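You operate a simulated robot arm through the tools that you are given. There is no shell and no other tool.

You run a simulated two-armed robot. Do the job below in one go: nothing can be reset, and whatever is moved stays where it is left.

TASK
Clamp modules 59 and 72 in the rail with the green stop.
Fine: 59 goes next to the purple stop; lock the purple stop first and the green one last.

The check looks at the end state, three seconds after you hand in, the way a careful person would. Anything else that was tipped, shoved, dropped, spilled or broken makes it a failure.

THE ROBOT
Two 7-joint arms with fingered hands on one trunk that stands fixed in place. Base frame: the origin is at the foot of the trunk, x ahead of it, y to its left, z up. Lengths are in m, angles in degrees, forces in N, time in s.
The left shoulder is at [0.055, 0.158, 1.143], the right one opposite. With the tool pointing down near the work surface each hand reaches from about 0.4 to 0.84 m from the base axis, measured 20 degrees to its own side. Payload 4 kg a hand.
The tool frame of a hand sits at the grasp point between the pads (the TCP): z along the fingers, y along the line on which they close. The tips reach 0.03 m beyond it. The gripper opens to 0.104 m. The gripper's body begins 0.035 m behind the TCP. The gripper is a hand of 4 fingers: y runs from the thumb to the fingers, the wrist lies at [-0.015, -0.104, -0.178] in the tool frame, and closing takes about 1.5 s.
Orientation is that of the tool frame in the base frame, as a unit quaternion [x, y, z, w]. With the fingers straight down and the wrist toward the robot, the tool's x, y and z point along [0, 1, 0], [1, 0, 0] and [0, 0, -1] of the base frame.

THE INTERFACE
- The arms move only by the tool jog_arm. It takes "left_rows", "right_rows" or both (then of equal length, played together; a hand with none holds still); each is text: rows parted by semicolons, each of 7 numbers parted by spaces: the shift along the tool's x, y, z in m, then the turn, a rotation vector about the tool's x, y, z in degrees, then the gripper command, from -1 (shut) to 1 (fully open), values between in proportion. In form: x y z rx ry rz gripper; .... A call has 1 to 20 rows; each row shifts and turns the commanded pose from where the row before left it, along the tool's axes as they then stand. A row lasts 0.2 s, in which the tool goes at most 0.05 m and 8.6 degrees; a call with a longer step from one row to the next is refused whole, and so is a gripper value outside its range. A pose out of reach is approached as far as the arm can. The call stops where the force on the tool passes 50 N (or 10 N more than at its start, if that is more) or the arm is blocked; 0.2 s more then pass. The fingers move at their own pace (about 0.045 m/s each) and stop on an object; they squeeze with about 30 N. The grip force told is the motor's: it shows also when the fingers shut on nothing. Time passes only in rows, and 0.2 s behind the last, so rows that do not move let the fingers close. The reply holds the time, the measured pose of the TCP, the force on the tool along the base axes, the opening and the grip force, in the units named above and with some noise, with the torque about the TCP (base axes, N m) and any sound that the robot's microphone picked up.
- Cameras (640 x 400 px; columns grow to the right, rows downward): "scene" is now at [0.1307, -0.0241, 1.3294]; the picture's right is [-0.27, -0.96, 0.00], its down [-0.53, 0.15, -0.83] and it looks along [0.80, -0.23, -0.55] (base axes); focal length 275 px, centre (320, 200). "left" rides on the left gripper at [-0.061, -0.092, -0.13] in its tool frame; the picture's right is [-0.81, -0.28, 0.52], its down [0.53, -0.71, 0.46] and it looks along [0.24, 0.65, 0.72] (tool axes); focal length 275 px, centre (320, 200). "right" rides on the right gripper at [0.061, -0.092, -0.13] in its tool frame; the picture's right is [-0.81, 0.28, -0.52], its down [-0.53, -0.71, 0.46] and it looks along [-0.24, 0.65, 0.72] (tool axes); focal length 275 px, centre (320, 200).
- capture(camera): a new picture of that camera. The clock stands still meanwhile.
- lift_body(by): slides the trunk up (or, below 0, down) by that many m; the arms and the scene camera ride with it, the base frame stays. It gives what a move gives, with no picture.
- grasp_type(shape, hand): the hand has 4 fingers and takes this shape, open, in about a second: jaw (thumb against the fingers, like two jaws); tri (thumb and two fingers); tip (a fingertip pinch); poke (one finger out to press); point (the index stretched); flat (the hand flat); cup (the hand cupped); fist (a fist). The gripper value then closes the fingers along that shape, each until it touches; the sizes above hold for jaw. It gives what a move gives, with no picture.
- turn_head(pan, tilt): turns the head with the scene camera to pan (to the left, within 80 degrees either way) and tilt (down, from -29 to 69), counted from straight ahead of the robot. It gives what a move gives.
- measure_at(camera, pixels): for up to 12 pixels [column, row] of the newest picture of that camera ("zoom" is the newest enlarged one), the place [x, y, z] in the base frame of the surface seen there, good to about 0.002 m, but the place of the scene camera against the robot may be out by one fixed shift of up to 0.012 m in any direction. The clock stands still meanwhile.
- enlarge(camera, box): a new picture of the part [left, top, right, bottom] of that camera's present view, enlarged. The clock stands still meanwhile.
- finish_job(): hands the job in; it is judged then, once.

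Open the grippers and draw the arms clear of the work before you hand the job in, unless the task says otherwise.

The tools are called after "Call:" by a JSON object that holds its "api" and its "payload". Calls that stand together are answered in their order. jog_arm: Moves the arms, as the interface text tells. Its arguments: {"type":"object","properties":{"left_rows":{"type":"string"},"right_rows":{"type":"string"}},"required":[]} The other tools are called the same way: lift_body (by) slides the trunk up or down; grasp_type (shape, hand) gives the hand a shape; turn_head (pan, tilt) turns the head that bears the scene camera; capture (camera) takes a picture; measure_at (camera, pixels) gives the place of the surface under pixels of a picture; enlarge (camera, box) takes an enlarged picture of a part of a camera's view; finish_job () hands the job in.

At the start:

```text
time_s: 0.0
left_eef_pos: [0.5959, 0.1205, 1.1087]
left_tcp_rot: [0.706, 0.708, -0.001, -0.001]
left_force: [-0.9, -0.5, -0.7]
left_ft_torque: [-0.04, -0.02, -0.01]
left_width: 0.1035
left_grip_force: 0.3
left_shape: jaw
right_eef_pos: [0.4304, -0.2664, 1.1826]
right_tcp_rot: [0.708, 0.707, -0.002, 0.0]
right_force: [-0.2, 0.0, 0.1]
right_ft_torque: [0.01, 0.0, 0.03]
right_width: 0.1039
right_grip_force: 0.0
right_shape: jaw
trunk travel left (down, up): [-0.35, 0.157]
head pan, tilt: [-15.8, 32.6]
```

scene: 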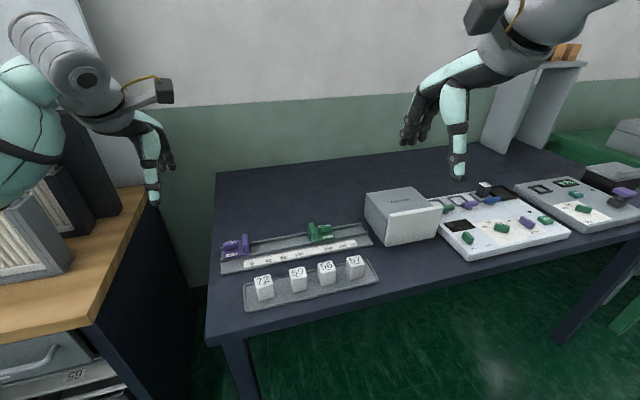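
right: 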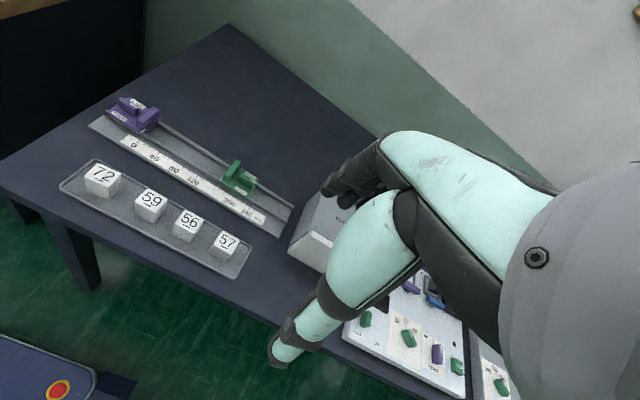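
left: 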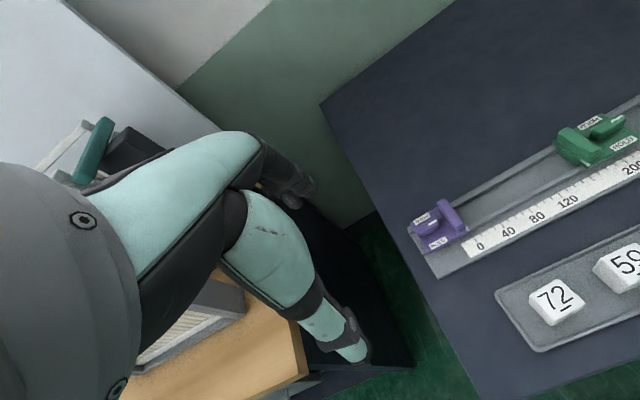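

The scene picture shows a rail at (295,245) with a purple stop (236,245) and a green stop (320,232), and a tray with blocks 72, 59, 56, 57. I will enlarge the scene there to see the details.

Call:
{"api": "enlarge", "payload": {"camera": "scene", "box": [200, 200, 400, 325]}}

Call:
{"api": "enlarge", "payload": {"camera": "left", "box": [390, 80, 640, 360]}}

Call:
{"api": "enlarge", "payload": {"camera": "right", "box": [50, 80, 320, 290]}}

Call:
{"api": "enlarge", "payload": {"camera": "scene", "box": [360, 140, 640, 315]}}

```text
3.20 times, centred on (300, 262) of scene
```

zoom: 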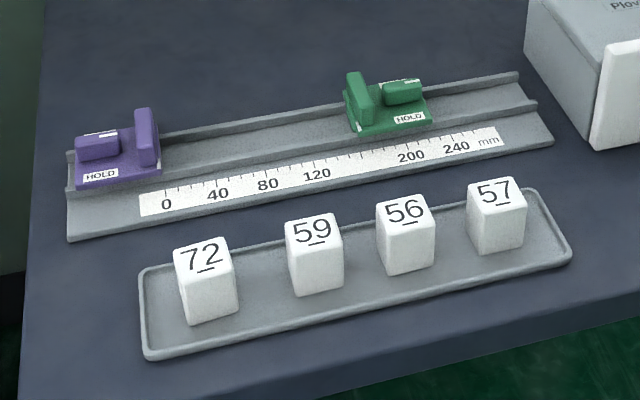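

```text
1.43 times, centred on (515, 220) of left
```

zoom: 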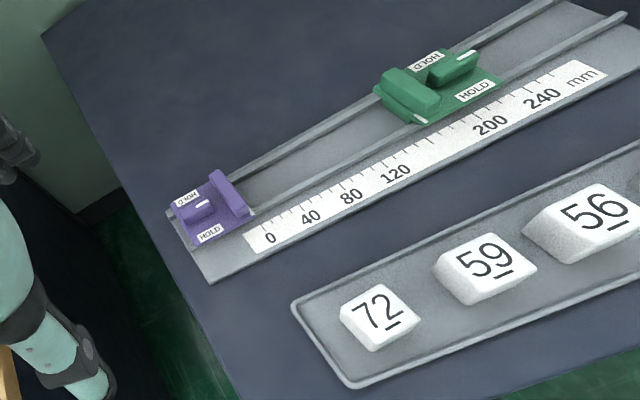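

```text
1.90 times, centred on (185, 185) of right
```

zoom: 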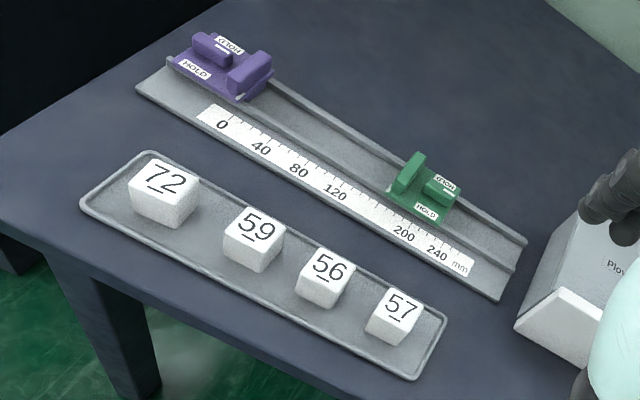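

```text
2.29 times, centred on (500, 228) of scene
```

zoom: 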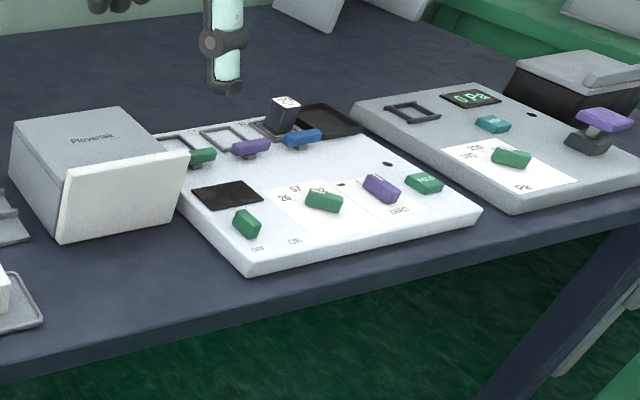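

Two stops each have a jaw, a small knob and HOLD labels on the near and far sides. I measure the main points in the left picture, taking a fresh enlargement first to locate them well.

Call:
{"api": "enlarge", "payload": {"camera": "left", "box": [390, 180, 500, 290]}}

Call:
{"api": "measure_at", "payload": {"camera": "scene", "pixels": [[222, 272], [371, 243], [264, 281], [298, 272], [327, 266], [355, 261], [246, 308], [379, 283], [232, 246], [245, 243], [313, 232], [325, 229]]}}

```text
3.64 times, centred on (445, 235) of left
```

zoom: 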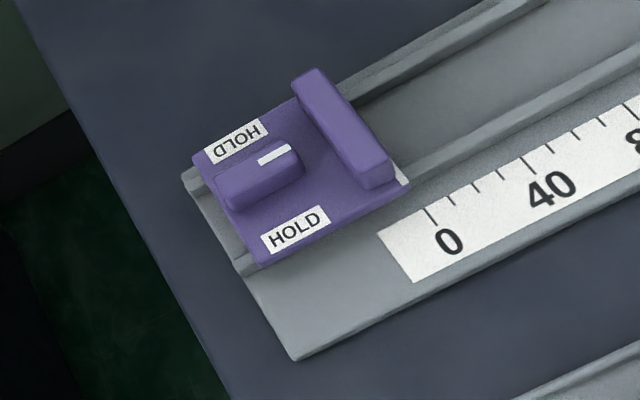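

```text
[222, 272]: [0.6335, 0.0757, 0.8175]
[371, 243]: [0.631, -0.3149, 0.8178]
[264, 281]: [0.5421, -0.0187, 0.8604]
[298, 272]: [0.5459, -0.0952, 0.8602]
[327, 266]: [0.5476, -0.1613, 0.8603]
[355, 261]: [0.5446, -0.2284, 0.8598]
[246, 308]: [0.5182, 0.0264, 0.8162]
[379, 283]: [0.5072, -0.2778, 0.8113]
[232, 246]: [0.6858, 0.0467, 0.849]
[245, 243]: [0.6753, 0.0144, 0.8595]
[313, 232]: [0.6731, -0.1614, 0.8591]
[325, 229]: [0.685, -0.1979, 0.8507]
```

The purple knob's white mark points along the rail toward the jaw, so turning it 90° toward a HOLD label should lock it. I look at the left view in fine detail and measure the key points with the wrist camera.

Call:
{"api": "measure_at", "payload": {"camera": "zoom", "pixels": [[228, 190], [290, 155], [262, 175], [310, 78], [378, 175], [195, 160], [262, 262], [400, 190], [293, 358], [240, 262], [345, 230], [330, 165]]}}

Call:
{"api": "enlarge", "payload": {"camera": "left", "box": [540, 90, 640, 190]}}

Call:
{"api": "enlarge", "payload": {"camera": "left", "box": [490, 220, 640, 360]}}

```text
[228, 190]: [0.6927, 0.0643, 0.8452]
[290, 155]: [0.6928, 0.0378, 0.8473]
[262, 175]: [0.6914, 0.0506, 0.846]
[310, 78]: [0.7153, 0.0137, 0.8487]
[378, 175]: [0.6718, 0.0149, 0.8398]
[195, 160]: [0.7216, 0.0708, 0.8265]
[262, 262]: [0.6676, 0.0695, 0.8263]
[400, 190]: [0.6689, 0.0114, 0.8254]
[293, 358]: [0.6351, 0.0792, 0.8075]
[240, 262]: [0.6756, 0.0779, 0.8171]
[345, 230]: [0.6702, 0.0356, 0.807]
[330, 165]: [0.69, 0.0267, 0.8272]
```

```text
4.00 times, centred on (590, 140) of left
```

zoom: 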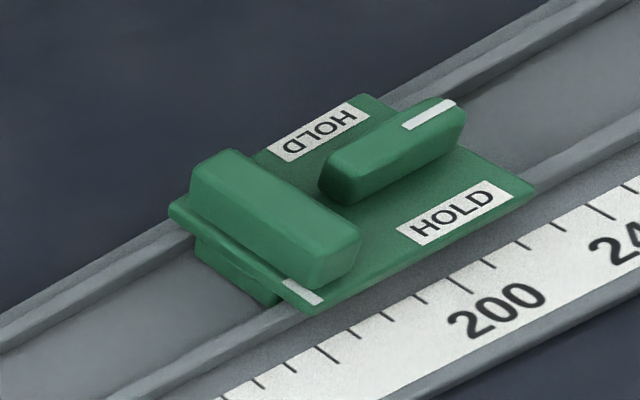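

```text
2.86 times, centred on (565, 290) of left
```

zoom: 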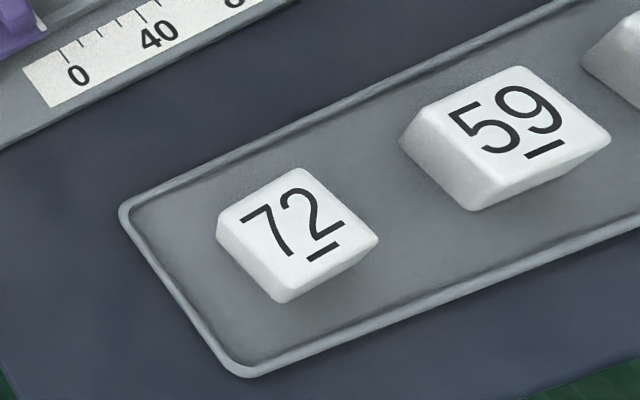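

The last enlargement shows modules 72 at (295,235) and 59 at (505,135). I measure their corners, and the tray rim, in it.

Call:
{"api": "measure_at", "payload": {"camera": "zoom", "pixels": [[220, 228], [295, 172], [372, 238], [278, 292], [412, 125], [508, 72], [603, 135], [475, 205], [200, 290], [150, 210], [240, 372], [125, 212]]}}

Call:
{"api": "enlarge", "payload": {"camera": "left", "box": [540, 90, 640, 190]}}

```text
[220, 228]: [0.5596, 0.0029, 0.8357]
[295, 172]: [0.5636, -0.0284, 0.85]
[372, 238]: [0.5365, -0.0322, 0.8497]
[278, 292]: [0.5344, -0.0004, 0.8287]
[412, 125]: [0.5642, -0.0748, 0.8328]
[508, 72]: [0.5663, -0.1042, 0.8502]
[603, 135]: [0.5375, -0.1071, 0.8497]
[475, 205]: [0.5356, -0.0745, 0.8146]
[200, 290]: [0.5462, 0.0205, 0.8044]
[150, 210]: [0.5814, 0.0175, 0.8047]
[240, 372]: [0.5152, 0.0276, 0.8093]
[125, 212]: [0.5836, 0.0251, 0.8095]
```

```text
4.00 times, centred on (590, 140) of left
```

zoom: 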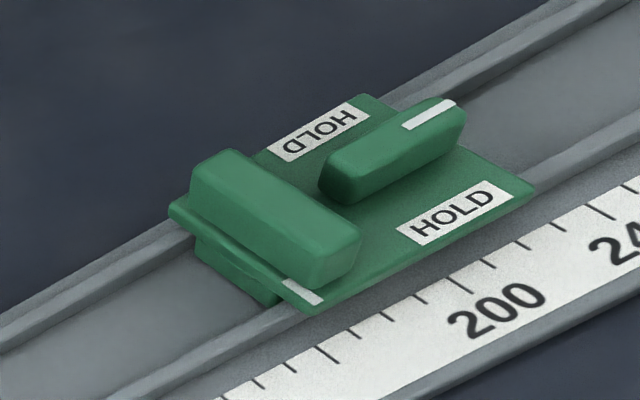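

Module tops stand at about z 0.850, with about 0.03 m square section. Now I measure the green stop, channel floor and lips in this enlarged view.

Call:
{"api": "measure_at", "payload": {"camera": "zoom", "pixels": [[330, 180], [455, 112], [395, 150], [235, 160], [340, 245], [195, 250], [130, 310], [30, 375], [120, 290], [180, 240], [300, 315], [555, 90]]}}

Call:
{"api": "measure_at", "payload": {"camera": "left", "pixels": [[540, 170], [500, 190], [480, 200], [520, 195], [515, 165], [510, 168], [527, 190], [550, 179], [480, 185], [535, 153], [560, 162], [570, 166]]}}

```text
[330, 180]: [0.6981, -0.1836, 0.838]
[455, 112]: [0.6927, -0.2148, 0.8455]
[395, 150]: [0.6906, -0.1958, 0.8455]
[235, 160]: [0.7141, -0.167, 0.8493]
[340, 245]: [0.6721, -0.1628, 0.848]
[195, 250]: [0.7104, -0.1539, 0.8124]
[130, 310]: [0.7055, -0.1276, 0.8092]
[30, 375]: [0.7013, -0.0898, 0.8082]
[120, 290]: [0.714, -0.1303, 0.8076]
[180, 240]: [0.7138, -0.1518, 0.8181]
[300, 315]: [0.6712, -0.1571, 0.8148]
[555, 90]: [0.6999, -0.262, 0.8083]
```

```text
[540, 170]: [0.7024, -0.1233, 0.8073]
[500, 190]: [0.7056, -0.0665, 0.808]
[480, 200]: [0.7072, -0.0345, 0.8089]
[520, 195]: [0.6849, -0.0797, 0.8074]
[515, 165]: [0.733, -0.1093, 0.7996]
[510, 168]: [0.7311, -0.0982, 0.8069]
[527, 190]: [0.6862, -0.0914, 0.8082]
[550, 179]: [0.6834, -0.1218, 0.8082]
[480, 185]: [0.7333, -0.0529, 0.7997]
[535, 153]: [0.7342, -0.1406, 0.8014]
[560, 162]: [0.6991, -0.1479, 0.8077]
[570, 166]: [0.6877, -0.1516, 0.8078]
```

The rail runs along y at x≈0.693, with the channel floor at z≈0.808 and the stop tops at z≈0.848. I enlarge the right camera's view of each stop for a second estimate of the knob positions.

Call:
{"api": "enlarge", "payload": {"camera": "right", "box": [95, 85, 175, 140]}}

Call:
{"api": "measure_at", "payload": {"camera": "zoom", "pixels": [[200, 140], [320, 180], [260, 160]]}}

Call:
{"api": "enlarge", "payload": {"camera": "right", "box": [205, 145, 285, 200]}}

```text
7.27 times, centred on (135, 112) of right
```

zoom: 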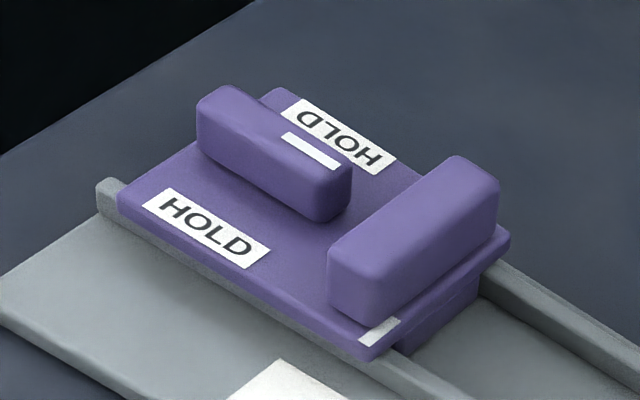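

```text
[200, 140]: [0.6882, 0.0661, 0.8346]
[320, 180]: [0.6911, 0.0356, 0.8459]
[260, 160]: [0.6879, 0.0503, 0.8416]
```

```text
7.27 times, centred on (245, 172) of right
```

zoom: 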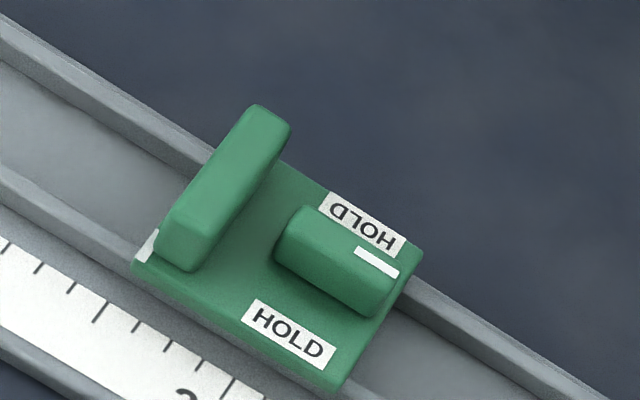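

The enlargement shows the green knob from (290,240) to (395,290), with clear channel lips. I measure the knob's ends, the lips and the channel in it.

Call:
{"api": "measure_at", "payload": {"camera": "zoom", "pixels": [[310, 215], [390, 270], [290, 245], [372, 300], [345, 250], [265, 115], [200, 225], [100, 100], [120, 130], [60, 195], [40, 185], [450, 330]]}}

Call:
{"api": "enlarge", "payload": {"camera": "right", "box": [95, 85, 175, 140]}}

```text
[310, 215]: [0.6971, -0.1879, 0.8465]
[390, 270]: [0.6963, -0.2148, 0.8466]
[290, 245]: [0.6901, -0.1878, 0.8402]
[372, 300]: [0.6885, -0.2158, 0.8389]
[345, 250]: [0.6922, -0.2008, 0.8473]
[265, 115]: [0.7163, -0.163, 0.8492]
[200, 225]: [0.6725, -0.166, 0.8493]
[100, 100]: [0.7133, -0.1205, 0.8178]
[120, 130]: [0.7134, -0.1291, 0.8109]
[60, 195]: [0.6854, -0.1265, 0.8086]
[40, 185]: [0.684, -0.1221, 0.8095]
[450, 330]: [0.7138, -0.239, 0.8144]
```

```text
7.27 times, centred on (135, 112) of right
```

zoom: 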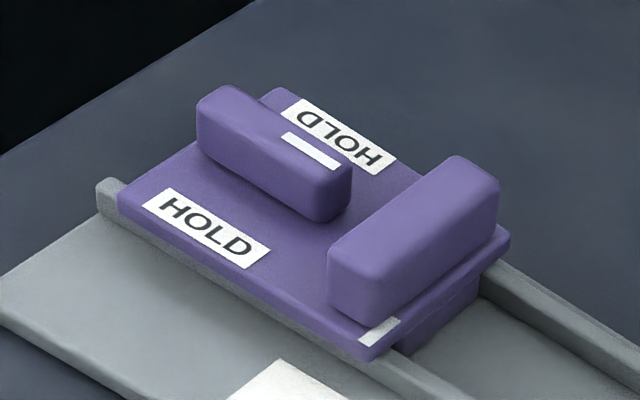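

I measure the purple knob's top corners and the jaw corners in this enlargement.

Call:
{"api": "measure_at", "payload": {"camera": "zoom", "pixels": [[205, 110], [232, 90], [345, 165], [318, 185], [275, 138], [335, 250], [455, 162], [490, 185], [360, 275], [170, 215], [360, 350], [300, 230]]}}

Call:
{"api": "measure_at", "payload": {"camera": "scene", "pixels": [[400, 195], [368, 200], [385, 240], [430, 200], [390, 215]]}}

```text
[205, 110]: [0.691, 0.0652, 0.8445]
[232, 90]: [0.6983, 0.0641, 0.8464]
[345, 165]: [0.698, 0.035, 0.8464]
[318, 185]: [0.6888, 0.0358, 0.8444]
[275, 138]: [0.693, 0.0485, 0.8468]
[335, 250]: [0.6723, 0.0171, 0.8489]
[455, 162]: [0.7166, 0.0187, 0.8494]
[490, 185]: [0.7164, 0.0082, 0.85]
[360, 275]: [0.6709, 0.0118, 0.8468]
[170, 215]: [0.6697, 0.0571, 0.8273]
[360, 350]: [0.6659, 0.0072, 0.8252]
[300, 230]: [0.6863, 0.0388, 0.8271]
```

```text
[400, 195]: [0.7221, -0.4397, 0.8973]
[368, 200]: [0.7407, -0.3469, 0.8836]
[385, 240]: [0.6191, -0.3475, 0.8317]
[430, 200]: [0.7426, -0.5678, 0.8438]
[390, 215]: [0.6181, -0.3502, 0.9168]
```

The purple knob's centre is at about (0.6935, 0.050) with its top at z 0.847, and its flat sides face ±x, matching the hand's closing line. I move the left hand above it at z≈0.95.

Call:
{"api": "jog_arm", "payload": {"left_rows": "-0.014 0.0195 0.032 0 0 0 1; -0.014 0.0195 0.032 0 0 0 1; -0.014 0.0195 0.032 0 0 0 1; -0.014 0.0195 0.032 0 0 0 1; -0.0145 0.0195 0.031 0 0 0 1; 0 0 0 0 0 0 1"}}

Call:
{"api": "capture", "payload": {"camera": "left"}}

Call:
{"api": "capture", "payload": {"camera": "scene"}}

```text
time_s: 1.4
left_eef_pos: [0.6793, 0.0481, 0.9578]
left_tcp_rot: [0.707, 0.707, 0.004, 0.004]
left_force: [-0.3, 0.3, -0.1]
left_ft_torque: [-0.01, -0.01, -0.01]
left_width: 0.1038
left_grip_force: 0.1
left_shape: jaw
right_eef_pos: [0.4162, -0.2652, 1.188]
right_tcp_rot: [0.706, 0.708, 0.004, 0.005]
right_force: [0.1, -0.3, 0.0]
right_ft_torque: [0.0, -0.01, 0.0]
right_width: 0.104
right_grip_force: 0.1
right_shape: jaw
trunk travel left (down, up): [-0.35, 0.157]
head pan, tilt: [-15.8, 32.6]
```

```text
taken
```

left: 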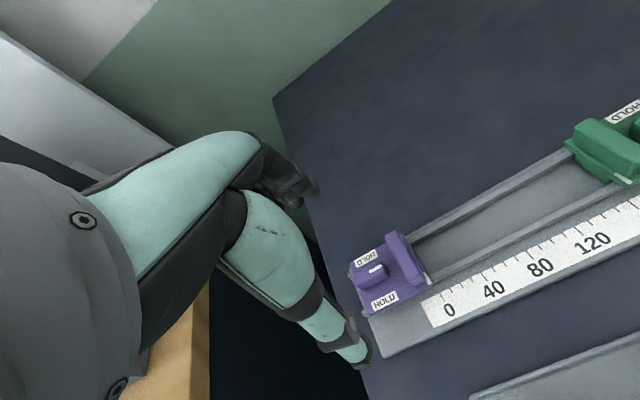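

```text
taken
```

scene: 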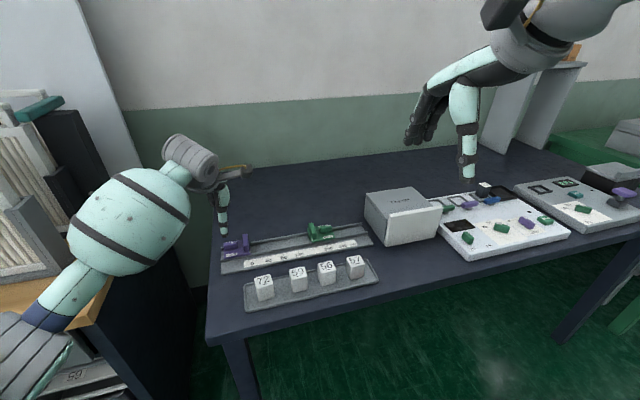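

The left hand reads about 14 mm short in x, and the right hand has shifted by the same amount though it was not commanded. I let time pass and re-read before doing anything more.

Call:
{"api": "jog_arm", "payload": {"left_rows": "0 0 0 0 0 0 1; 0 0 0 0 0 0 1; 0 0 0 0 0 0 1; 0 0 0 0 0 0 1; 0 0 0 0 0 0 1"}}

Call:
{"api": "capture", "payload": {"camera": "left"}}

Call:
{"api": "capture", "payload": {"camera": "right"}}

```text
time_s: 2.6
left_eef_pos: [0.6801, 0.0487, 0.9586]
left_tcp_rot: [0.706, 0.708, 0.004, 0.004]
left_force: [0.0, 0.3, 0.3]
left_ft_torque: [-0.01, 0.0, -0.03]
left_width: 0.1038
left_grip_force: 0.0
left_shape: jaw
right_eef_pos: [0.4185, -0.2664, 1.1863]
right_tcp_rot: [0.706, 0.708, 0.004, 0.005]
right_force: [-0.1, 0.5, 0.1]
right_ft_torque: [0.01, 0.02, 0.0]
right_width: 0.1039
right_grip_force: 0.0
right_shape: jaw
trunk travel left (down, up): [-0.35, 0.157]
head pan, tilt: [-15.8, 32.6]
```

```text
taken
```

left: 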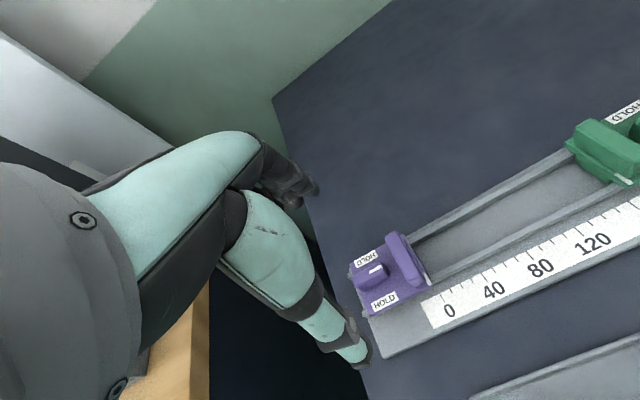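

```text
taken
```

right: 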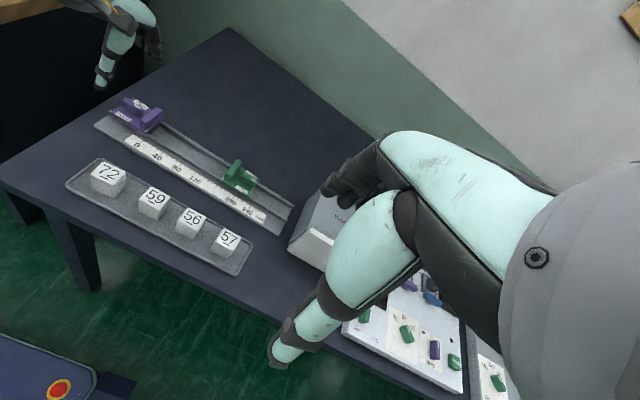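

The readings are steady now. I re-measure the purple knob from both wrist cameras to see whether the measurements still agree.

Call:
{"api": "enlarge", "payload": {"camera": "left", "box": [335, 220, 445, 330]}}

Call:
{"api": "measure_at", "payload": {"camera": "right", "pixels": [[108, 178], [153, 201], [189, 221], [225, 241], [234, 176], [288, 206], [96, 124]]}}

```text
3.64 times, centred on (390, 275) of left
```

zoom: 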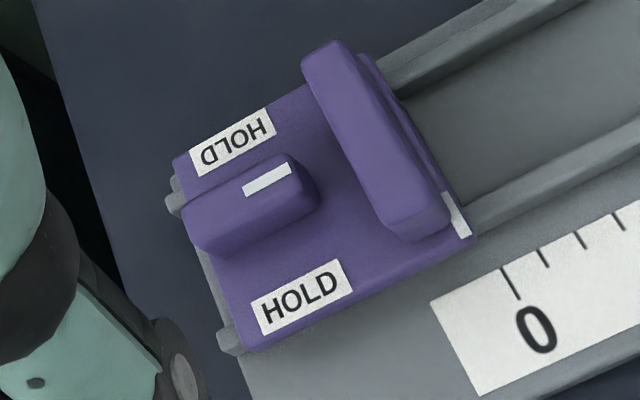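

```text
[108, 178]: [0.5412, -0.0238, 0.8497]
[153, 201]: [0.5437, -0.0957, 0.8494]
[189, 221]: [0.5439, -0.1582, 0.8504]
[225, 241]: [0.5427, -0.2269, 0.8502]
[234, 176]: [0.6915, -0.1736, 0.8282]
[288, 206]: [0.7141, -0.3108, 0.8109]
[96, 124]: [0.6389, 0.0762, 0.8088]
```

Call:
{"api": "measure_at", "payload": {"camera": "zoom", "pixels": [[190, 210], [285, 155], [310, 180], [210, 235], [245, 195], [310, 65], [340, 50], [385, 220], [430, 200], [400, 235], [315, 205], [225, 340]]}}

```text
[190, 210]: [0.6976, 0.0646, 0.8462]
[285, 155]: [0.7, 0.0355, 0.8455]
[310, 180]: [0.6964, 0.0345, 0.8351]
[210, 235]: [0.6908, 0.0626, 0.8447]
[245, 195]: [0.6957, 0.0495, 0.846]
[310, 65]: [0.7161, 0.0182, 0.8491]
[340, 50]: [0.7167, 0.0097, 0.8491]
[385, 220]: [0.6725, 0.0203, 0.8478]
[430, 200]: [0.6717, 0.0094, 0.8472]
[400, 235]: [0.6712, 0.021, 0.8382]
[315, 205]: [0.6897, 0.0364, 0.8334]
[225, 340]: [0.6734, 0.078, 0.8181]
```

The knob is still at (0.694, 0.050), so the whole robot has leaned back by about 0.65° and the reading is right. I correct x, y and tilt and descend to z≈0.90 with the gripper part closed to 0.06.

Call:
{"api": "jog_arm", "payload": {"left_rows": "0.0005 0.0045 0.02 0.3 0 0 0.15; 0.0005 0.0045 0.02 0.35 0 0 0.15; 0.0005 0.0045 0.018 0 0 0 0.15; 0 0 0 0 0 0 0.15; 0 0 0 0 0 0 0.15"}}

Call:
{"api": "capture", "payload": {"camera": "left"}}

Call:
{"api": "enlarge", "payload": {"camera": "right", "box": [70, 10, 190, 140]}}

```text
time_s: 3.8
left_eef_pos: [0.6974, 0.0487, 0.9004]
left_tcp_rot: [0.707, 0.708, 0.0, 0.0]
left_force: [0.1, 0.2, 0.2]
left_ft_torque: [0.01, -0.01, 0.03]
left_width: 0.0602
left_grip_force: 0.1
left_shape: jaw
right_eef_pos: [0.4176, -0.2661, 1.1867]
right_tcp_rot: [0.707, 0.708, 0.004, 0.005]
right_force: [1.1, 0.1, -1.1]
right_ft_torque: [0.0, 0.01, 0.02]
right_width: 0.104
right_grip_force: 0.1
right_shape: jaw
trunk travel left (down, up): [-0.35, 0.157]
head pan, tilt: [-15.8, 32.6]
```

```text
taken
```

left: 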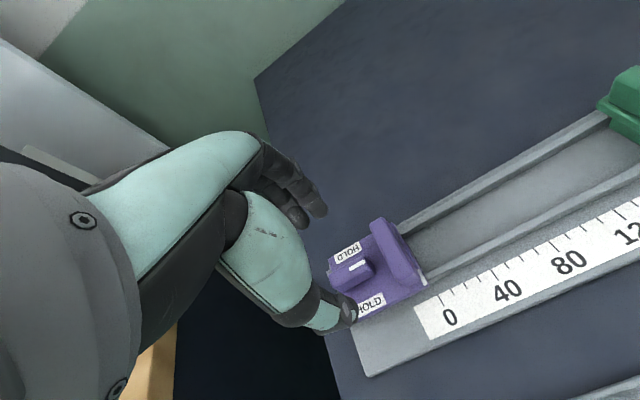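

```text
3.08 times, centred on (130, 75) of right
```

zoom: 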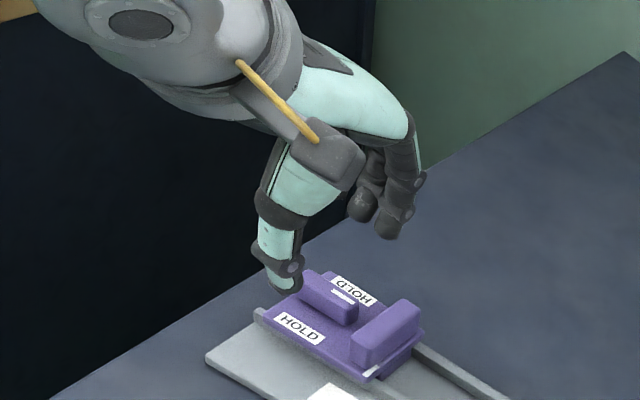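

The hand is in place above the knob, with thumb near (340,310) and fingers near (305,205). I enlarge this to see how wide the row of fingers is compared with the gap between knob and jaw.

Call:
{"api": "enlarge", "payload": {"camera": "left", "box": [230, 140, 430, 340]}}

Call:
{"api": "enlarge", "payload": {"camera": "scene", "box": [180, 160, 300, 280]}}

```text
2.00 times, centred on (330, 240) of left
```

zoom: 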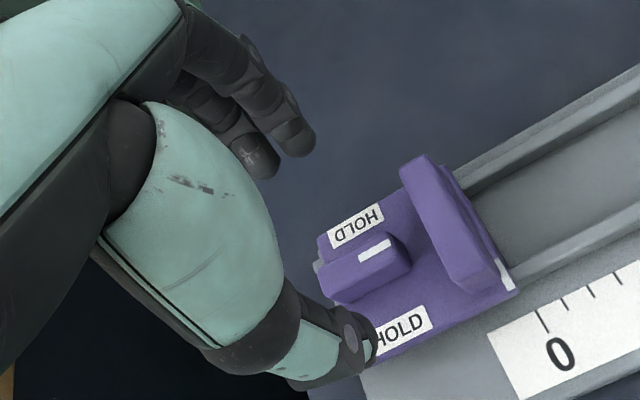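

```text
3.33 times, centred on (240, 220) of scene
```

zoom: 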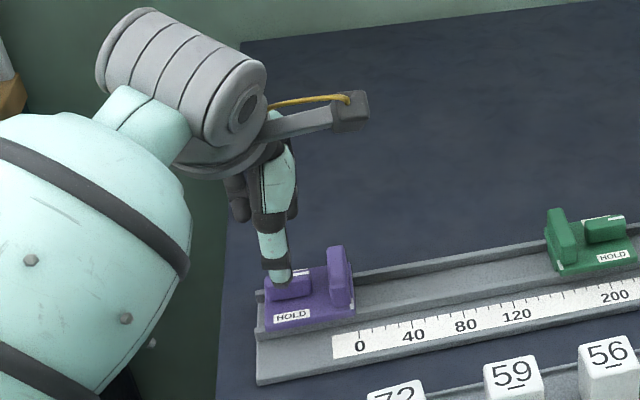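

I re-take the left enlargement to measure where the fingertips and the thumb actually are.

Call:
{"api": "enlarge", "payload": {"camera": "left", "box": [230, 140, 430, 340]}}

Call:
{"api": "measure_at", "payload": {"camera": "zoom", "pixels": [[300, 140], [310, 130], [260, 165], [270, 170], [368, 350], [350, 340], [290, 150], [240, 150]]}}

```text
2.00 times, centred on (330, 240) of left
```

zoom: 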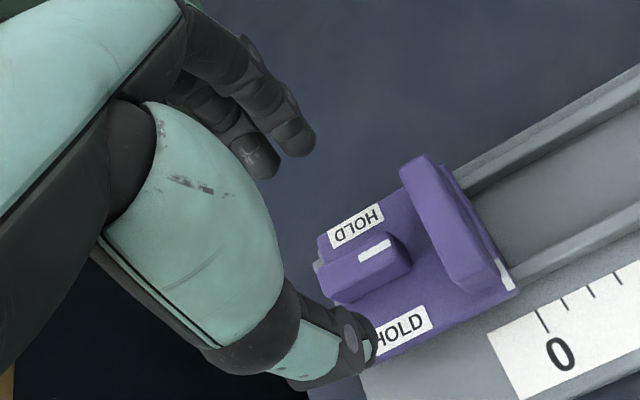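

```text
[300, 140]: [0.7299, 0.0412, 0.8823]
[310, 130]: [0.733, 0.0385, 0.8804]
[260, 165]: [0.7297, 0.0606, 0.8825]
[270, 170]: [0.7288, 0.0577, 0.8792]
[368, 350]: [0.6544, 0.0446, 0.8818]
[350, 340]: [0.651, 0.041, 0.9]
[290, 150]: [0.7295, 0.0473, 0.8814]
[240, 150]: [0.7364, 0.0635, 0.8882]
```

The fingertips are at about y 0.042 and 0.060 and the thumb at y≈0.045, so they clear the jaw (y<0.020) with 16 mm to spare. I test the 90° turn in the air here first, 11 rows of 8.2°, to see whether the arm can do it.

Call:
{"api": "jog_arm", "payload": {"left_rows": "0 0 0 0 0 8.2 0.15; 0 0 0 0 0 8.2 0.15; 0 0 0 0 0 8.2 0.15; 0 0 0 0 0 8.2 0.15; 0 0 0 0 0 8.2 0.15; 0 0 0 0 0 8.2 0.15; 0 0 0 0 0 8.2 0.15; 0 0 0 0 0 8.2 0.15; 0 0 0 0 0 8.2 0.15; 0 0 0 0 0 8.2 0.15; 0 0 0 0 0 8 0.15; 0 0 0 0 0 0 0.15; 0 0 0 0 0 0 0.15"}}

Call:
{"api": "capture", "payload": {"camera": "scene"}}

```text
time_s: 6.3
left_eef_pos: [0.6586, 0.0574, 0.9037]
left_tcp_rot: [1.0, 0.004, 0.008, -0.001]
left_force: [-0.1, 0.1, 0.0]
left_ft_torque: [-0.02, 0.01, 0.0]
left_width: 0.06
left_grip_force: 0.1
left_shape: jaw
left hand out of reach, approached as far as the arm can: row 11
right_eef_pos: [0.3994, -0.2638, 1.1934]
right_tcp_rot: [0.706, 0.708, 0.009, 0.01]
right_force: [0.7, -0.4, 0.1]
right_ft_torque: [-0.01, 0.01, 0.0]
right_width: 0.1039
right_grip_force: 0.2
right_shape: jaw
trunk travel left (down, up): [-0.35, 0.157]
head pan, tilt: [-15.8, 32.6]
stopped in row 12 (left hand): the arm was blocked; the commanded pose is now the measured one
```

```text
taken
```

scene: 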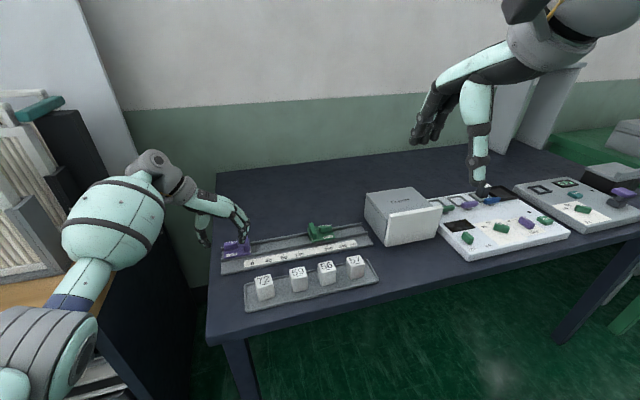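

The arm reached 90° of yaw but fell short in x (0.659) and was "blocked", and the right hand's reading moved again, so the trunk is leaning back further. I look to the left to check that the elbow is not touching the shelf.

Call:
{"api": "turn_head", "payload": {"pan": 25, "tilt": 35}}

Call:
{"api": "capture", "payload": {"camera": "scene"}}

Call:
{"api": "capture", "payload": {"camera": "right"}}

Call:
{"api": "capture", "payload": {"camera": "left"}}

```text
time_s: 7.3
left_eef_pos: [0.6599, 0.0566, 0.9038]
left_tcp_rot: [1.0, 0.005, 0.006, -0.001]
left_force: [0.3, 0.7, -0.5]
left_ft_torque: [0.02, 0.03, -0.02]
left_width: 0.0601
left_grip_force: 0.1
left_shape: jaw
right_eef_pos: [0.4037, -0.2665, 1.1917]
right_tcp_rot: [0.706, 0.708, 0.009, 0.009]
right_force: [-0.1, -0.5, 0.0]
right_ft_torque: [0.01, 0.01, -0.02]
right_width: 0.104
right_grip_force: 0.1
right_shape: jaw
trunk travel left (down, up): [-0.35, 0.157]
head pan, tilt: [25.0, 35.0]
```

```text
taken
```

scene: 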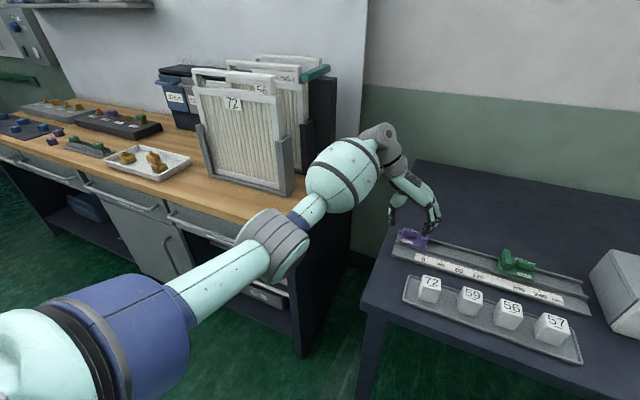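

```text
taken
```

right: 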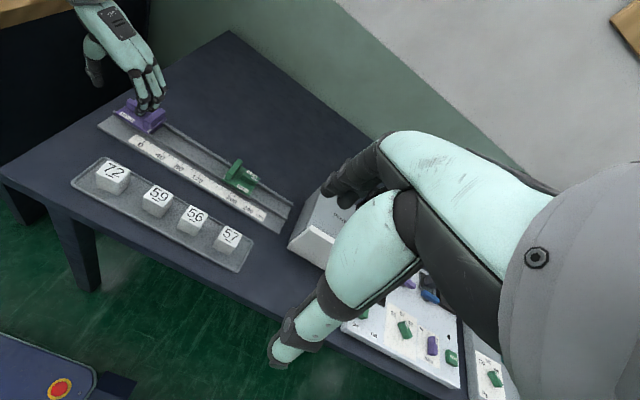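

```text
taken
```

left: 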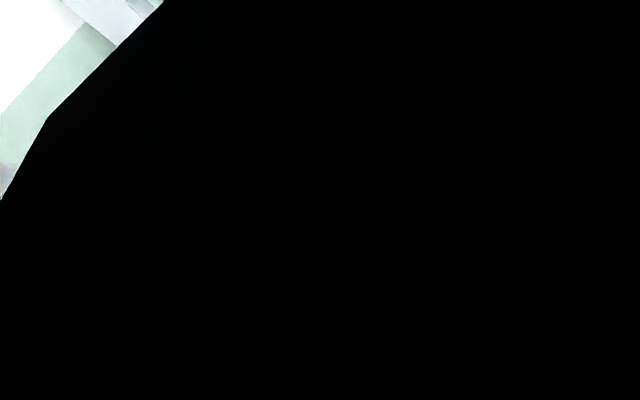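

The left forearm (ball at (340,175)) is very close to the panel rack and folder at (270,130). I enlarge that area to check for contact.

Call:
{"api": "enlarge", "payload": {"camera": "scene", "box": [180, 40, 460, 260]}}

Call:
{"api": "measure_at", "payload": {"camera": "scene", "pixels": [[327, 72], [335, 110], [290, 140], [293, 190], [350, 180], [320, 185], [375, 150], [385, 135], [270, 250], [210, 290], [330, 225], [300, 355]]}}

```text
1.82 times, centred on (320, 150) of scene
```

zoom: 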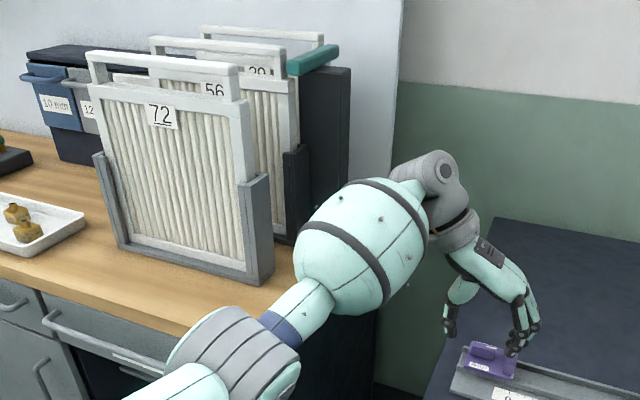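

```text
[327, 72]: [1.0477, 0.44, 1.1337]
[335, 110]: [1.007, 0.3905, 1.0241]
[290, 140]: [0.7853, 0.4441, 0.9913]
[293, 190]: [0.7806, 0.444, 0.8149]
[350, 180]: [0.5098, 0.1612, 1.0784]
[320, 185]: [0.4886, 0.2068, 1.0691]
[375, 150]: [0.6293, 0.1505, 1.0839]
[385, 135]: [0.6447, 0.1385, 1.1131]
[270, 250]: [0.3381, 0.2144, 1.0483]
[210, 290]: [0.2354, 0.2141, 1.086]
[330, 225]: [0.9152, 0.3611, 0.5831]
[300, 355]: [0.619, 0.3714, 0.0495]
```

There is no contact: the rack is at (0.78, 0.44) and the forearm is at (0.5, 0.18), so this is just the limit of reach. I check how the hand's fingers sit with a zoom from the right camera.

Call:
{"api": "enlarge", "payload": {"camera": "right", "box": [70, 10, 190, 140]}}

Call:
{"api": "measure_at", "payload": {"camera": "zoom", "pixels": [[360, 300], [390, 290], [420, 275], [365, 265], [400, 260], [425, 240], [130, 220]]}}

```text
3.08 times, centred on (130, 75) of right
```

zoom: 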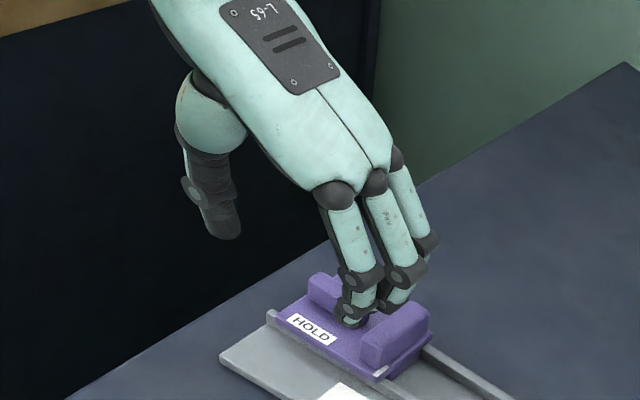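

```text
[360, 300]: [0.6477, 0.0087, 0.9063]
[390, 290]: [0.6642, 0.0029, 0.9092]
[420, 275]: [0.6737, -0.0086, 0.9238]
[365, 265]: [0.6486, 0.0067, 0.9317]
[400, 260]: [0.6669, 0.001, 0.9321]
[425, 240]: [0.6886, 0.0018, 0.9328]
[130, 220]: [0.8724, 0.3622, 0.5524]
```

The three fingers and thumb are clear of the stop. Turning upright at this distance is out of reach, so I will lean the hand's back 25° toward −y before gripping, which brings the wrist nearer to the robot after the turn. First I raise the hand and turn it back.

Call:
{"api": "jog_arm", "payload": {"left_rows": "0 0 -0.03 0 0 0 0.15; 0 0 -0.03 0 0 0 0.15; 0 0 -0.03 0 0 -8 0.15; 0 0 -0.02 0 0 -8.2 0.15; 0 0 0 0 0 -8.2 0.15; 0 0 0 0 0 -8.2 0.15; 0 0 0 0 0 -8.2 0.15; 0 0 0 0 0 -8.2 0.15; 0 0 0 0 0 -8.2 0.15; 0 0 0 0 0 -8.2 0.15; 0 0 0 0 0 -8.2 0.15; 0 0 0 0 0 -8.2 0.15; 0 0 0 0 0 -8.2 0.15; 0 0 0 0 0 0 0.15; 0 0 0 0 0 0 0.15"}}

```text
time_s: 10.5
left_eef_pos: [0.6564, 0.0572, 1.0128]
left_tcp_rot: [0.703, 0.711, 0.005, 0.005]
left_force: [0.2, -0.4, -0.8]
left_ft_torque: [-0.02, -0.01, 0.03]
left_width: 0.0601
left_grip_force: 0.1
left_shape: jaw
right_eef_pos: [0.4032, -0.2661, 1.1909]
right_tcp_rot: [0.706, 0.708, 0.009, 0.01]
right_force: [0.4, 0.1, 0.7]
right_ft_torque: [-0.01, 0.02, 0.0]
right_width: 0.1039
right_grip_force: 0.0
right_shape: jaw
trunk travel left (down, up): [-0.35, 0.157]
head pan, tilt: [25.0, 35.0]
```

The lean stays (right hand still at x 0.403), so I treat it as a fixed offset and rely on the readings. I lower the trunk 0.08 to gain some reach; the left hand is then at z≈0.93 with its tips above everything.

Call:
{"api": "lift_body", "payload": {"by": -0.08}}

Call:
{"api": "turn_head", "payload": {"pan": 5, "tilt": 40}}

Call:
{"api": "capture", "payload": {"camera": "scene"}}

```text
time_s: 11.7
left_eef_pos: [0.6569, 0.0556, 0.9346]
left_tcp_rot: [0.704, 0.71, 0.005, 0.003]
left_force: [-0.4, -0.2, 0.5]
left_ft_torque: [0.02, 0.0, 0.03]
left_width: 0.0598
left_grip_force: 0.0
left_shape: jaw
right_eef_pos: [0.4029, -0.2652, 1.1126]
right_tcp_rot: [0.707, 0.707, 0.008, 0.008]
right_force: [-0.2, -1.1, -0.5]
right_ft_torque: [-0.01, 0.04, -0.02]
right_width: 0.1042
right_grip_force: 0.0
right_shape: jaw
trunk travel left (down, up): [-0.27, 0.237]
head pan, tilt: [25.0, 35.0]
```

```text
time_s: 12.5
left_eef_pos: [0.6572, 0.0563, 0.9341]
left_tcp_rot: [0.704, 0.71, 0.005, 0.004]
left_force: [-0.3, -1.0, 0.0]
left_ft_torque: [-0.01, -0.02, 0.0]
left_width: 0.0601
left_grip_force: 0.0
left_shape: jaw
right_eef_pos: [0.403, -0.2655, 1.1127]
right_tcp_rot: [0.707, 0.707, 0.008, 0.009]
right_force: [0.0, -0.4, 0.6]
right_ft_torque: [-0.01, -0.01, 0.0]
right_width: 0.1039
right_grip_force: 0.1
right_shape: jaw
trunk travel left (down, up): [-0.27, 0.237]
head pan, tilt: [5.0, 40.0]
```

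```text
taken
```

scene: 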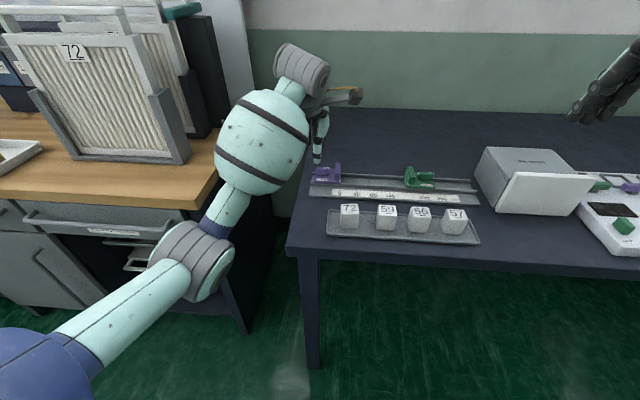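

The left hand is at (0.657, 0.056, 0.934) with 0.7° of pitch and 0.5° of yaw error. I correct those, move above the knob to (0.694, 0.041, 0.905) and lean the hand 25° about its closing axis.

Call:
{"api": "jog_arm", "payload": {"left_rows": "-0.0075 0.0185 0.0145 0.73 0 0.5 0.15; -0.0075 0.0185 0.0145 0 0 0 0.15; 0 0 0 0 8.3 0 0.15; 0 0 0 0 8.3 0 0.15; 0 0 0 0 8.4 0 0.15; 0 0 0 0 0 0 0.15; 0 0 0 0 0 0 0.15"}}

Call:
{"api": "capture", "payload": {"camera": "left"}}

Call:
{"api": "enlarge", "payload": {"camera": "right", "box": [60, 0, 200, 160]}}

```text
time_s: 14.1
left_eef_pos: [0.6945, 0.0424, 0.9069]
left_tcp_rot: [0.69, 0.69, 0.153, -0.155]
left_force: [-0.7, 0.0, -0.3]
left_ft_torque: [-0.01, 0.01, -0.02]
left_width: 0.0601
left_grip_force: 0.0
left_shape: jaw
right_eef_pos: [0.4033, -0.2654, 1.1124]
right_tcp_rot: [0.707, 0.707, 0.008, 0.009]
right_force: [-0.4, 0.1, -0.1]
right_ft_torque: [0.02, -0.01, 0.01]
right_width: 0.104
right_grip_force: 0.1
right_shape: jaw
trunk travel left (down, up): [-0.27, 0.237]
head pan, tilt: [5.0, 40.0]
```

```text
taken
```

left: 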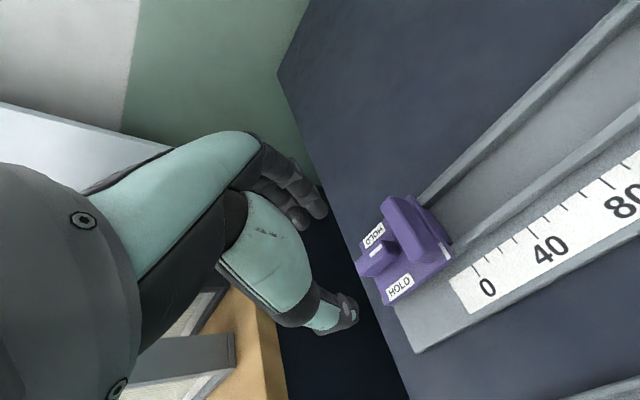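

```text
2.50 times, centred on (130, 80) of right
```

zoom: 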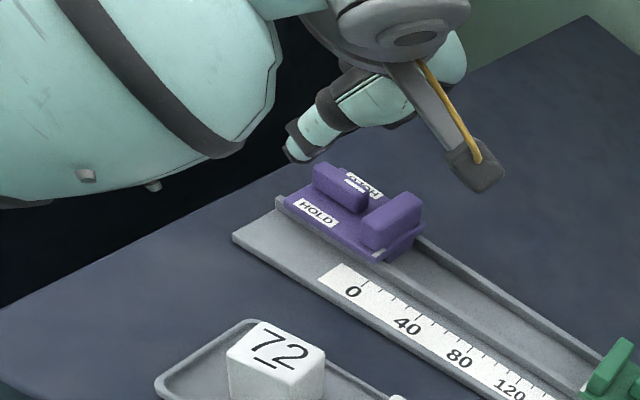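

The lean came out right and there was no further trunk shift. I measure the index, middle and thumb tips in an enlarged left view against the knob before lowering.

Call:
{"api": "enlarge", "payload": {"camera": "left", "box": [240, 150, 460, 350]}}

Call:
{"api": "measure_at", "payload": {"camera": "left", "pixels": [[323, 208], [318, 200], [303, 222], [298, 225], [352, 310], [345, 325], [350, 295], [378, 255], [365, 262], [385, 240]]}}

```text
2.00 times, centred on (350, 250) of left
```

zoom: 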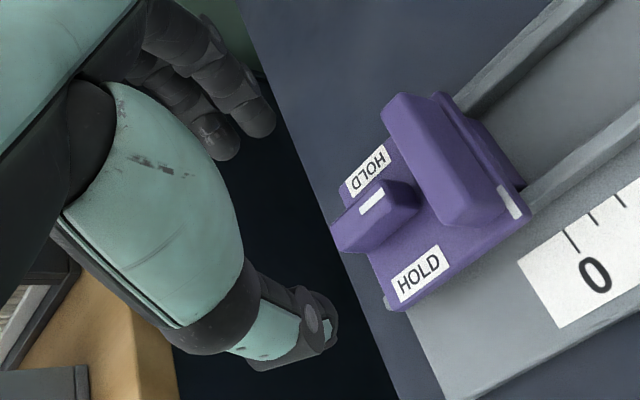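

```text
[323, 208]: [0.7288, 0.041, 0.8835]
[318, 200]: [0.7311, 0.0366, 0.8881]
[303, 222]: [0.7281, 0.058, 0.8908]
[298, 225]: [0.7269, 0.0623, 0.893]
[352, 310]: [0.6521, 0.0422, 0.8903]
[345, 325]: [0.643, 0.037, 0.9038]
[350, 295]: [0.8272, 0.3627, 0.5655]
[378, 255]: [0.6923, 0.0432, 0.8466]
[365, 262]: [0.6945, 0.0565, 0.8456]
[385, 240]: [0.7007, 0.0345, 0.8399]
```

Index at y≈0.043 and middle at y≈0.059 straddle the knob's centre (0.050), with pads at x≈0.652 and 0.729. I lower straight down (base z) by 0.041 in slow rows.

Call:
{"api": "jog_arm", "payload": {"left_rows": "-0.00424 0 0.00906 0 0 0 0.15; -0.00424 0 0.00906 0 0 0 0.15; -0.00424 0 0.00906 0 0 0 0.15; -0.00424 0 0.00906 0 0 0 0.15; 0 0 0 0 0 0 0.15"}}

Call:
{"api": "capture", "payload": {"camera": "left"}}

Call:
{"api": "enlarge", "payload": {"camera": "left", "box": [240, 150, 460, 350]}}

Call:
{"api": "enlarge", "payload": {"camera": "right", "box": [80, 50, 180, 150]}}

```text
time_s: 15.3
left_eef_pos: [0.6944, 0.0416, 0.8648]
left_tcp_rot: [0.691, 0.69, 0.153, -0.153]
left_force: [0.2, 0.2, -0.5]
left_ft_torque: [0.03, 0.01, 0.03]
left_width: 0.0603
left_grip_force: 0.0
left_shape: jaw
right_eef_pos: [0.4018, -0.2658, 1.1133]
right_tcp_rot: [0.706, 0.708, 0.008, 0.009]
right_force: [-0.4, 0.5, 0.2]
right_ft_torque: [0.03, 0.01, -0.01]
right_width: 0.1039
right_grip_force: 0.1
right_shape: jaw
trunk travel left (down, up): [-0.27, 0.237]
head pan, tilt: [5.0, 40.0]
```

```text
taken
```

left: 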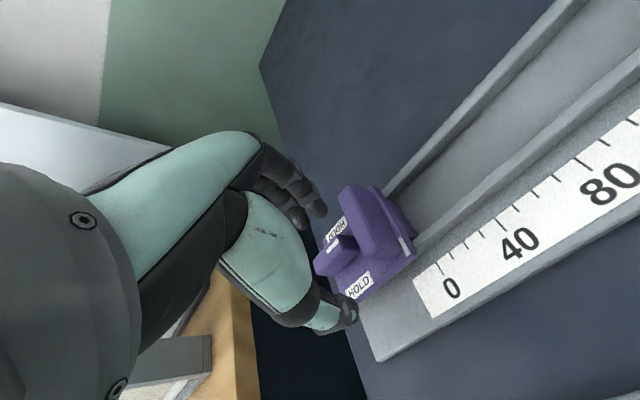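

```text
2.00 times, centred on (350, 250) of left
```

zoom: 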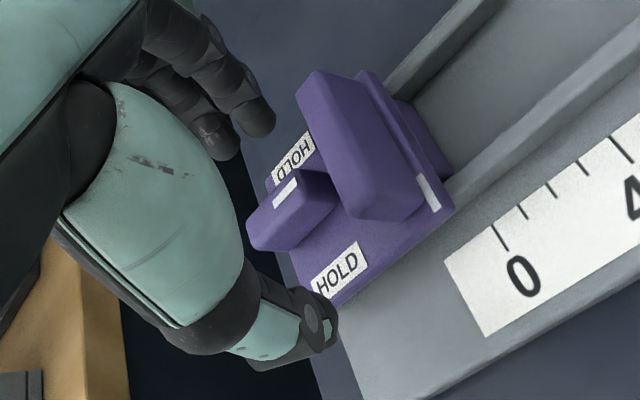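

```text
4.00 times, centred on (130, 100) of right
```

zoom: 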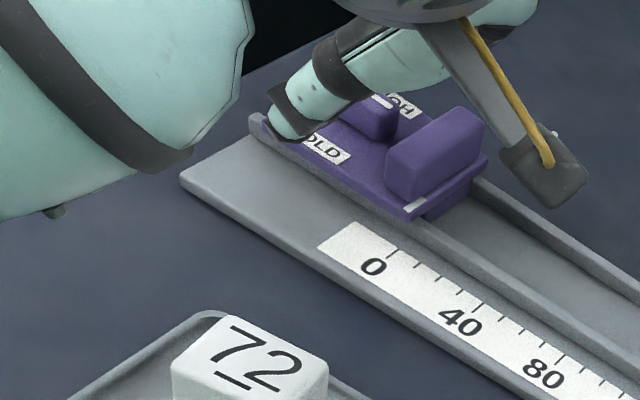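

The thumb is at the near side of the knob and the fingers at the far side, with no contact yet. I lower 2 mm more and close the fingers on the knob.

Call:
{"api": "jog_arm", "payload": {"left_rows": "-0.00085 0 0.0018 0 0 0 0.15; 0 0 0 0 0 0 -0.5; 0 0 0 0 0 0 -1; 0 0 0 0 0 0 -1; 0 0 0 0 0 0 -1; 0 0 0 0 0 0 -1; 0 0 0 0 0 0 -1; 0 0 0 0 0 0 -1"}}

Call:
{"api": "enlarge", "payload": {"camera": "left", "box": [240, 150, 460, 350]}}

Call:
{"api": "enlarge", "payload": {"camera": "right", "box": [80, 50, 180, 150]}}

```text
time_s: 17.1
left_eef_pos: [0.6961, 0.0429, 0.8639]
left_tcp_rot: [0.69, 0.69, 0.153, -0.155]
left_force: [-3.3, 0.4, -1.0]
left_ft_torque: [0.03, 0.02, 0.04]
left_width: 0.0076
left_grip_force: 30.2
left_shape: jaw
right_eef_pos: [0.4021, -0.2652, 1.1132]
right_tcp_rot: [0.706, 0.708, 0.008, 0.009]
right_force: [-0.4, 0.6, -0.8]
right_ft_torque: [-0.01, 0.01, 0.02]
right_width: 0.1041
right_grip_force: 0.0
right_shape: jaw
trunk travel left (down, up): [-0.27, 0.237]
head pan, tilt: [5.0, 40.0]
```

```text
2.00 times, centred on (350, 250) of left
```

zoom: 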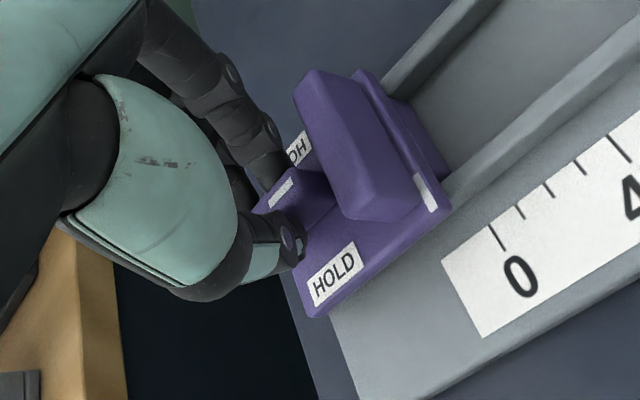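

```text
4.00 times, centred on (130, 100) of right
```

zoom: 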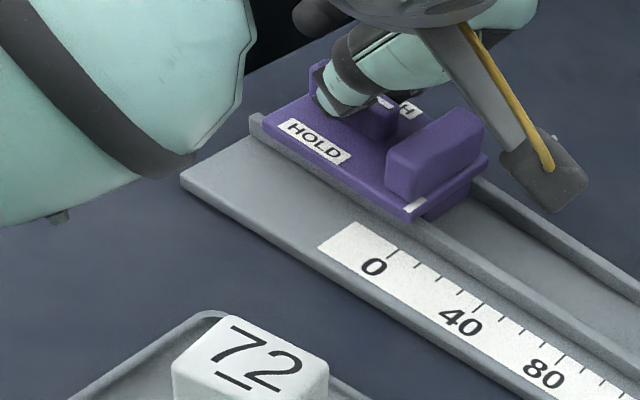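

The knob is held (0.0076 m opening, 30 N). I begin the turn about the vertical through the knob, first three rows of 8.2°, and check.

Call:
{"api": "jog_arm", "payload": {"left_rows": "0.0001 -0.00114 0.00005 -3.466 0 7.432 -1; 0.0001 -0.00114 0.00005 -3.466 0 7.432 -1; 0.0001 -0.00114 0.00005 -3.466 0 7.432 -1; 0 0 0 0 0 0 -1"}}

Call:
{"api": "enlarge", "payload": {"camera": "right", "box": [80, 50, 180, 150]}}

```text
time_s: 18.1
left_eef_pos: [0.6918, 0.0438, 0.8647]
left_tcp_rot: [0.822, 0.526, 0.183, -0.119]
left_force: [-3.3, -1.0, -2.8]
left_ft_torque: [-0.03, 0.02, 0.04]
left_width: 0.0076
left_grip_force: 30.6
left_shape: jaw
right_eef_pos: [0.4022, -0.2657, 1.1125]
right_tcp_rot: [0.707, 0.707, 0.01, 0.009]
right_force: [0.7, -0.3, -0.1]
right_ft_torque: [0.0, -0.04, -0.03]
right_width: 0.1039
right_grip_force: 0.0
right_shape: jaw
trunk travel left (down, up): [-0.27, 0.237]
head pan, tilt: [5.0, 40.0]
```

```text
4.00 times, centred on (130, 100) of right
```

zoom: 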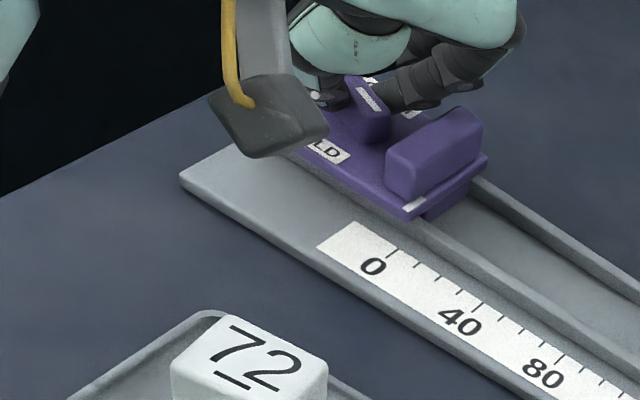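

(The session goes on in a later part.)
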